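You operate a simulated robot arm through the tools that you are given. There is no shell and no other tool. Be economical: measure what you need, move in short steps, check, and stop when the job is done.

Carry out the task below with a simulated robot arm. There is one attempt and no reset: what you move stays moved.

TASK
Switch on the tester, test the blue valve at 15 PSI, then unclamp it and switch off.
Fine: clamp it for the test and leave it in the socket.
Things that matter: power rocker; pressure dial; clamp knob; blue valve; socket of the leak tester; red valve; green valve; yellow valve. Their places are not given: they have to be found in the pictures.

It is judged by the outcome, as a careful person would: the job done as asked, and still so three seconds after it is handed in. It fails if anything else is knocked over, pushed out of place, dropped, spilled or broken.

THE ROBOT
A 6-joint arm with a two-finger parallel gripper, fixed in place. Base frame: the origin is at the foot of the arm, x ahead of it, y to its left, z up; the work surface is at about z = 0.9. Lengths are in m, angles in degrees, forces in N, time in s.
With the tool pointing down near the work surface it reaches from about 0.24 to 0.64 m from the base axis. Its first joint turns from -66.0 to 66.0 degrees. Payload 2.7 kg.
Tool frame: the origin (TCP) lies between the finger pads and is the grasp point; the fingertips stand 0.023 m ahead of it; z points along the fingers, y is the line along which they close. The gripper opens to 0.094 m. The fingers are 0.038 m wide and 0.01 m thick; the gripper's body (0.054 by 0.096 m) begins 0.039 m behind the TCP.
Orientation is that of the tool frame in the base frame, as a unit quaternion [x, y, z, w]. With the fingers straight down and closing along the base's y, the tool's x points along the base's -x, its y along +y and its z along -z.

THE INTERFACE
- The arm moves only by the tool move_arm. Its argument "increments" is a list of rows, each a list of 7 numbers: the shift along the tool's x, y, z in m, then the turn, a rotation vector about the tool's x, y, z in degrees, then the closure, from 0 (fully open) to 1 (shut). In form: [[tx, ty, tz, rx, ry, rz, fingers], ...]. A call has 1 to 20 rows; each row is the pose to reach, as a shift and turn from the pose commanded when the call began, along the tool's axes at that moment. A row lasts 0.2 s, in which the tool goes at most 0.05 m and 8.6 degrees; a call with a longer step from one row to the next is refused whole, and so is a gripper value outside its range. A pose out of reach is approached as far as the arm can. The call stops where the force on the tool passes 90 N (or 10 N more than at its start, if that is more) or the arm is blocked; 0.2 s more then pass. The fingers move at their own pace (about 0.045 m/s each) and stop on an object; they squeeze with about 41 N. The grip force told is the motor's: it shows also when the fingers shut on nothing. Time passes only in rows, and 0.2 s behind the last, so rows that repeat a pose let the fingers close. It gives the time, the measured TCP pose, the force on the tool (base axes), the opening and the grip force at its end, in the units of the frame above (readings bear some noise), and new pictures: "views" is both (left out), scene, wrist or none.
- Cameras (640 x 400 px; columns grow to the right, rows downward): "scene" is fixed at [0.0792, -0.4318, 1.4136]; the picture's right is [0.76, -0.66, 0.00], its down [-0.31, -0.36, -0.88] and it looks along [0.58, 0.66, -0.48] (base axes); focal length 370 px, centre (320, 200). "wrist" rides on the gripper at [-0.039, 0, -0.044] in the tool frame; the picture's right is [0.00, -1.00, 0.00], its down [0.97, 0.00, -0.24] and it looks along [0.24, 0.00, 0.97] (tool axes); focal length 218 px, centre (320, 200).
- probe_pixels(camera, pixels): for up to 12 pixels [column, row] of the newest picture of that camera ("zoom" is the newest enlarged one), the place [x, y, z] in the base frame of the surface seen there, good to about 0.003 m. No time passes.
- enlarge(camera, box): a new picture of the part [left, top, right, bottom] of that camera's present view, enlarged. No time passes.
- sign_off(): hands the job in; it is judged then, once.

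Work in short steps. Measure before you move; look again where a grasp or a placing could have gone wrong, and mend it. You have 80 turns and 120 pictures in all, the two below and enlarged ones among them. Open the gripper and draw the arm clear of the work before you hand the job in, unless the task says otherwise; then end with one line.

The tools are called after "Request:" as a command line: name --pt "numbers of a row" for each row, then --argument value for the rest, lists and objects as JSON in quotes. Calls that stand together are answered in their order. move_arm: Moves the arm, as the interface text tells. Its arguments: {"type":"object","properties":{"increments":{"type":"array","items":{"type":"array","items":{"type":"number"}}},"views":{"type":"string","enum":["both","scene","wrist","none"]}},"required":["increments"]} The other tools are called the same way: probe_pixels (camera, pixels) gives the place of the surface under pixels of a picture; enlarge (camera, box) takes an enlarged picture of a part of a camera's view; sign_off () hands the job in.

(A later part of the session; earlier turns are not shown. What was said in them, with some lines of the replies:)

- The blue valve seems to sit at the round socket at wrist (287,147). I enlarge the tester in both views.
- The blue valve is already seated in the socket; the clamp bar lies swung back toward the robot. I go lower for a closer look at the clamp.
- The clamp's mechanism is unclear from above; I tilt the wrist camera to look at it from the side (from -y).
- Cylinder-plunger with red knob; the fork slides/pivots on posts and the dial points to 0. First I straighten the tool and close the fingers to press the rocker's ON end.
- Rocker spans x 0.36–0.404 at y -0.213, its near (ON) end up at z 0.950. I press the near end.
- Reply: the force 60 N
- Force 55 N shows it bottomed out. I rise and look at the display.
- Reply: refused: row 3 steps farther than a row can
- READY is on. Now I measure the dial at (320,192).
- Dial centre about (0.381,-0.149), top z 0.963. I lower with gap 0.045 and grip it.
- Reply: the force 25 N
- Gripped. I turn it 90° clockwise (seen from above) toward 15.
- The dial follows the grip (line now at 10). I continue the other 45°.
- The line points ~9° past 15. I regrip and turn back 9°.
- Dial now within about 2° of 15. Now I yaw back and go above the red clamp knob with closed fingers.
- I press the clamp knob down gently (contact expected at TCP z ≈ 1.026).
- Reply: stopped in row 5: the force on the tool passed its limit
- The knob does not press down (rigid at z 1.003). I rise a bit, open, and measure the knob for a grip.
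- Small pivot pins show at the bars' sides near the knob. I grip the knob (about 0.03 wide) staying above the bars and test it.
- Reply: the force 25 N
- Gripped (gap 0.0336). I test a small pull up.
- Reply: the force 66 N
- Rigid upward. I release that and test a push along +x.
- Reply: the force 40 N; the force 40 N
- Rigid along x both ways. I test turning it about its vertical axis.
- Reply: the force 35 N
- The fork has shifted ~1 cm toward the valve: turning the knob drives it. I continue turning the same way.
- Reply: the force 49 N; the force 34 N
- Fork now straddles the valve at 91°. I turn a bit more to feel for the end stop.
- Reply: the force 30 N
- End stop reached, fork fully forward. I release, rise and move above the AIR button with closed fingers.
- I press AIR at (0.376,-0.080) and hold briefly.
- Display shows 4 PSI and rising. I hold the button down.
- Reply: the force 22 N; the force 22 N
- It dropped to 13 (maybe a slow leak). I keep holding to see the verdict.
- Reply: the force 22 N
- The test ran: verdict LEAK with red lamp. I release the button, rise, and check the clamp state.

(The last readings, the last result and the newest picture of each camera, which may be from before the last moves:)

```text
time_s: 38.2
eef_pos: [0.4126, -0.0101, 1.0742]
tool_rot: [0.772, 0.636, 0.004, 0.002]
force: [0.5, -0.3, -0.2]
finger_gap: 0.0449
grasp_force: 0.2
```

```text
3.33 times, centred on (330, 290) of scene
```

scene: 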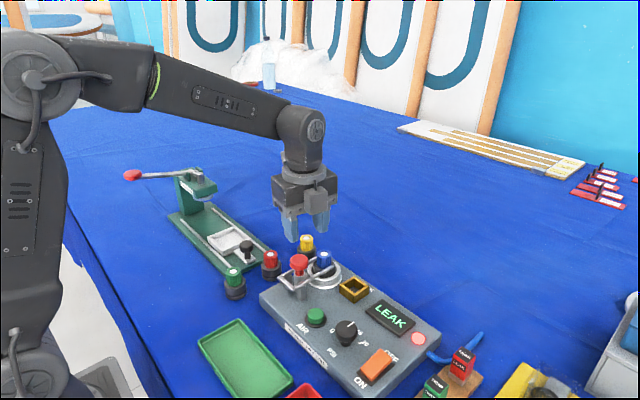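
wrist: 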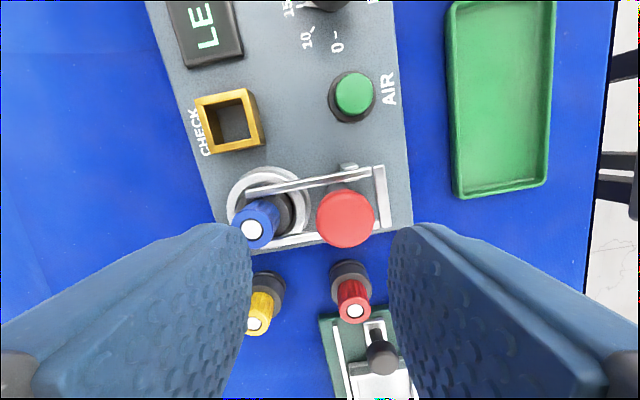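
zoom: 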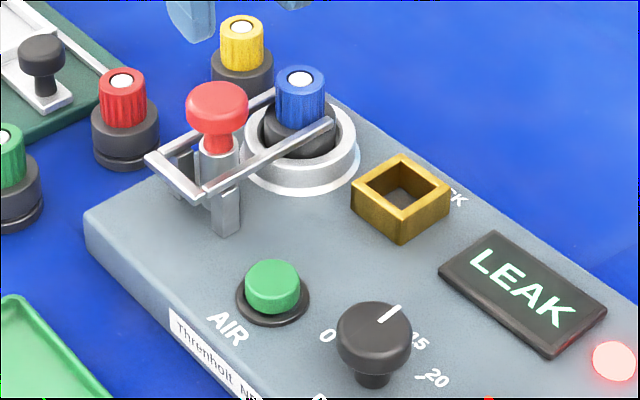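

Request:
probe_pixels --camera "wrist" --pixels '[[345, 215], [250, 192], [300, 186], [380, 200], [252, 228], [290, 205], [320, 220], [373, 220]]'

Request:
enlarge --camera "wrist" --box '[210, 150, 410, 275]'

```text
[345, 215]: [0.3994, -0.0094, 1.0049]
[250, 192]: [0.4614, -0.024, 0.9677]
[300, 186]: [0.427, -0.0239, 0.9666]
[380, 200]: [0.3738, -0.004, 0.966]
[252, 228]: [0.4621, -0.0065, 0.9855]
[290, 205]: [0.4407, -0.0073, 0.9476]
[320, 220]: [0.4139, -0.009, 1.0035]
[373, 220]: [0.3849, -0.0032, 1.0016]
```

```text
3.20 times, centred on (310, 212) of wrist
```

zoom: 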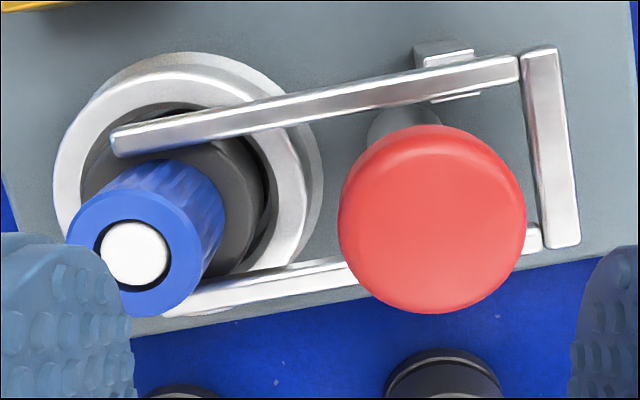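

Fork is fully forward over the valve's shoulder (front x ≈ 0.465). Now I grip the knob again to turn it back.

Request:
move_arm --pt "0.0015 -0.0131 0.02 0 0 0 0.52" --pt "0.0015 -0.0131 0.05 0 0 0 0.52" --pt "0.0015 -0.0131 0.076 0 0 0 0.52" --pt "0.0015 -0.0131 0.076 0 0 0 0.7" --pt "0.0015 -0.0131 0.076 0 0 0 0.85" --pt "0.0015 -0.0131 0.076 0 0 0 0.85" --views "wrist"

```text
time_s: 39.6
eef_pos: [0.3997, -0.0075, 0.9969]
tool_rot: [0.771, 0.637, 0.004, 0.003]
force: [-3.9, 1.9, 0.5]
finger_gap: 0.0335
grasp_force: 45.1
```

wrist: 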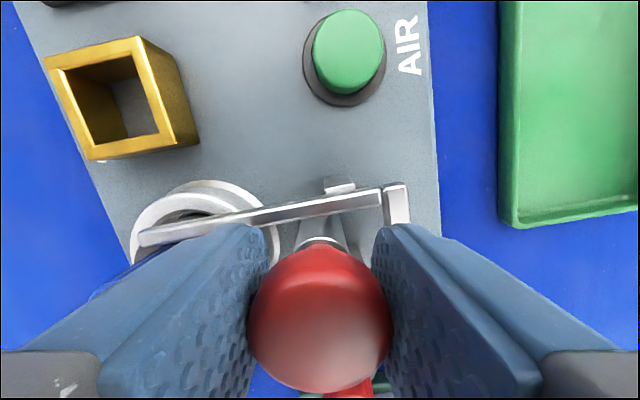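

Well centred with low force. I turn back 95° counter-wise.

Request:
move_arm --pt "0 0 0 0 0 -8 0.85" --pt "0 0 0 0 0 -16 0.85" --pt "0 0 0 0 0 -24 0.85" --pt "0 0 0 0 0 -32 0.85" --pt "0 0 0 0 0 -40 0.85" --pt "0 0 0 0 0 -48 0.85" --pt "0 0 0 0 0 -56 0.85" --views "none"

Request:
enlarge --camera "scene" --box '[230, 240, 360, 340]'

```text
time_s: 41.2
eef_pos: [0.4009, -0.0069, 0.9968]
tool_rot: [0.38, 0.925, 0.004, 0.01]
force: [32.1, 16.7, -7.7]
finger_gap: 0.0336
grasp_force: 44.5
```

```text
4.00 times, centred on (295, 290) of scene
```

zoom: 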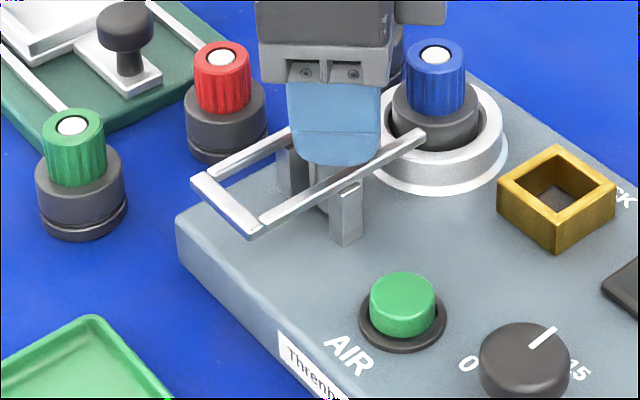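

Request:
move_arm --pt "0 0.0018 0 0 0 -8 0.85" --pt "0 0.0018 0 0 0 -16 0.85" --pt "0 0.0018 0 0 0 -24 0.85" --pt "0 0.0018 0 0 0 -32 0.85" --pt "0 0.0018 0 0 0 -40 0.85" --pt "0 0.0018 0 0 0 -46 0.85" --views "wrist"

Request:
enlarge --camera "scene" --box '[230, 240, 360, 340]'

```text
time_s: 42.6
eef_pos: [0.399, -0.0054, 0.9975]
tool_rot: [-0.011, 1.0, 0.001, 0.006]
force: [12.3, 27.4, -1.8]
finger_gap: 0.0336
grasp_force: 44.9
```

wrist: 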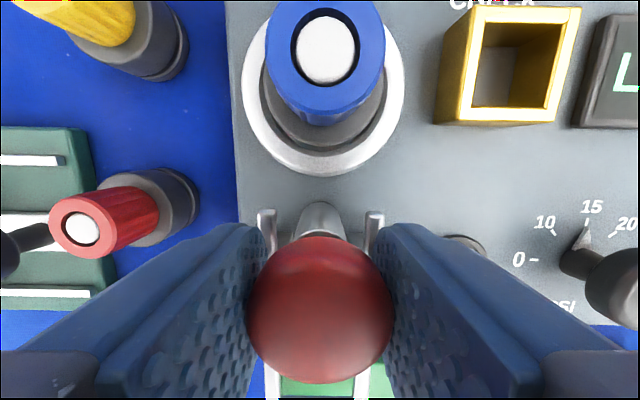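

```text
4.00 times, centred on (295, 290) of scene
```

zoom: 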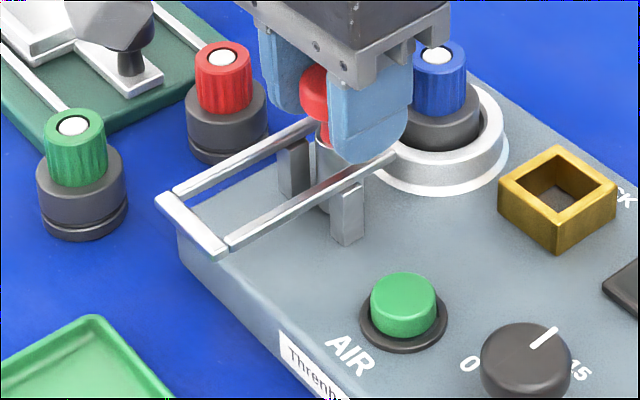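

Fork is fully back. I release, rise, close and move above the rocker's OFF (far) end.

Request:
move_arm --pt "0 0.001 0 0 0 0 0.6" --pt "0 0.001 0 0 0 0 0.52" --pt "0 0.001 0 0 0 0 0.52" --pt "0 0.001 -0.04 0 0 0 0.52" --pt "0 0.001 -0.08 0 0 0 0.52" --pt "-0.003 -0.045 -0.08 0 0 0 0.8" --pt "-0.006 -0.09 -0.08 0 0 0 1" --pt "-0.009 -0.135 -0.08 0 0 0 1" --pt "-0.012 -0.18 -0.08 0 0 0 1" --pt "-0.013 -0.207 -0.06 0 0 0 1" --pt "-0.013 -0.207 -0.03 0 0 0 1" --views "both"

Request:
enlarge --camera "scene" --box '[240, 230, 440, 400]'

```text
time_s: 45.0
eef_pos: [0.4149, -0.2155, 1.0249]
tool_rot: [-0.009, 1.0, -0.001, 0.006]
force: [-0.2, 0.8, -0.5]
finger_gap: 0.0
grasp_force: 41.2
```

scene: 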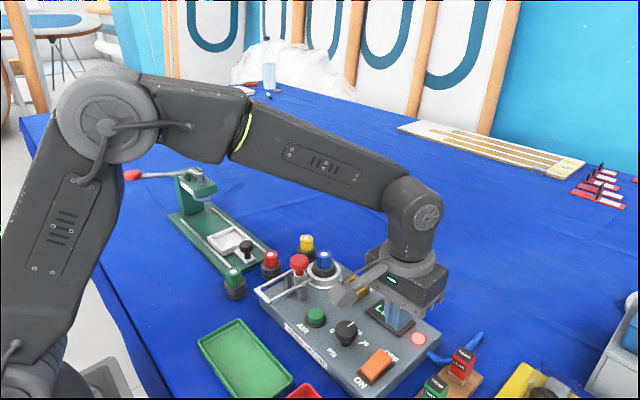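
wrist: 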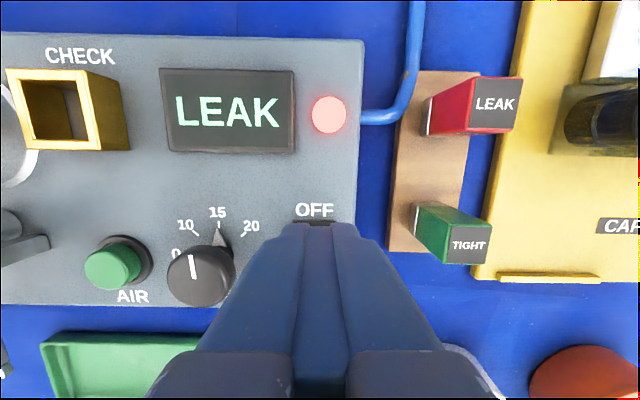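

```text
2.35 times, centred on (340, 315) of scene
```

zoom: 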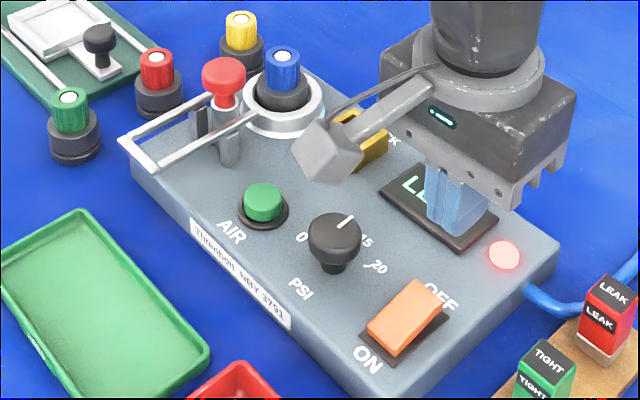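

Clamp open, verdict displayed. Now I press the rocker's OFF end.

Request:
move_arm --pt "0.002 0.002 0.03 0 0 0 1" --pt "0.002 0.002 0.045 0 0 0 1" --pt "0.002 0.002 0.053 0 0 0 1" --pt "0.002 0.002 0.058 0 0 0 1" --pt "0.002 0.002 0.061 0 0 0 1" --pt "0.002 0.002 0.061 0 0 0 1" --views "none"

Request:
move_arm --pt "0 0 -0.04 0 0 0 1" --pt "0 0 -0.08 0 0 0 0.8" --pt "0.01 0 -0.12 0 0 0 0.5" --pt "0.02 0.03 -0.15 0 0 0 0.2" --pt "0.03 0.06 -0.18 0 0 0 0" --pt "0.03 0.09 -0.2 0 0 0 0" --views "both"

```text
time_s: 46.4
eef_pos: [0.4151, -0.2107, 0.9656]
tool_rot: [-0.01, 1.0, 0.001, 0.006]
force: [-0.7, 1.0, 5.2]
finger_gap: 0.0
grasp_force: 40.7
```

```text
time_s: 47.8
eef_pos: [0.381, -0.1231, 1.1672]
tool_rot: [-0.009, 1.0, 0.001, 0.005]
force: [-0.5, 0.0, 0.3]
finger_gap: 0.0938
grasp_force: 0.0
```

scene: 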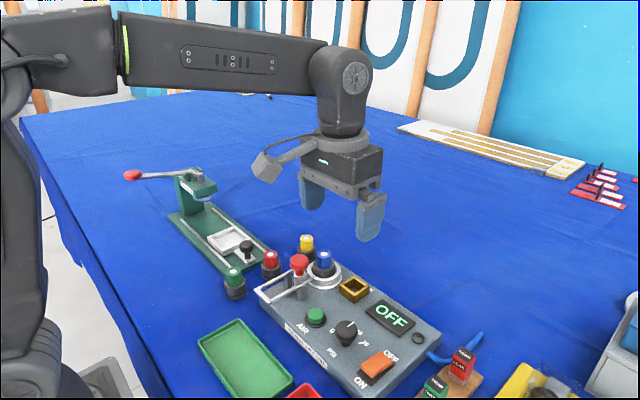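
wrist: 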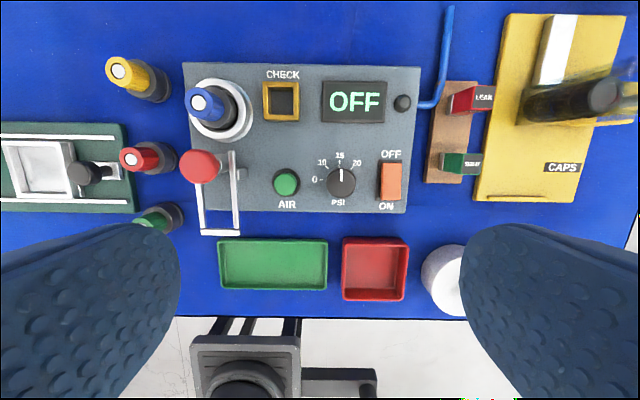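

The display reads OFF, the clamp is back, the blue valve sits in the socket, nothing else has moved and the arm is clear. I hand in.

Request:
sign_off

```text
The job is handed in.
```

The blue valve was clamped and tested at 15 PSI, and the tester's verdict was LEAK. The highest reading I saw was 14 PSI before it fell, because I only checked the display at intervals. I then unclamped the valve, left it in the socket and switched the tester off; the dial is still set at 15.
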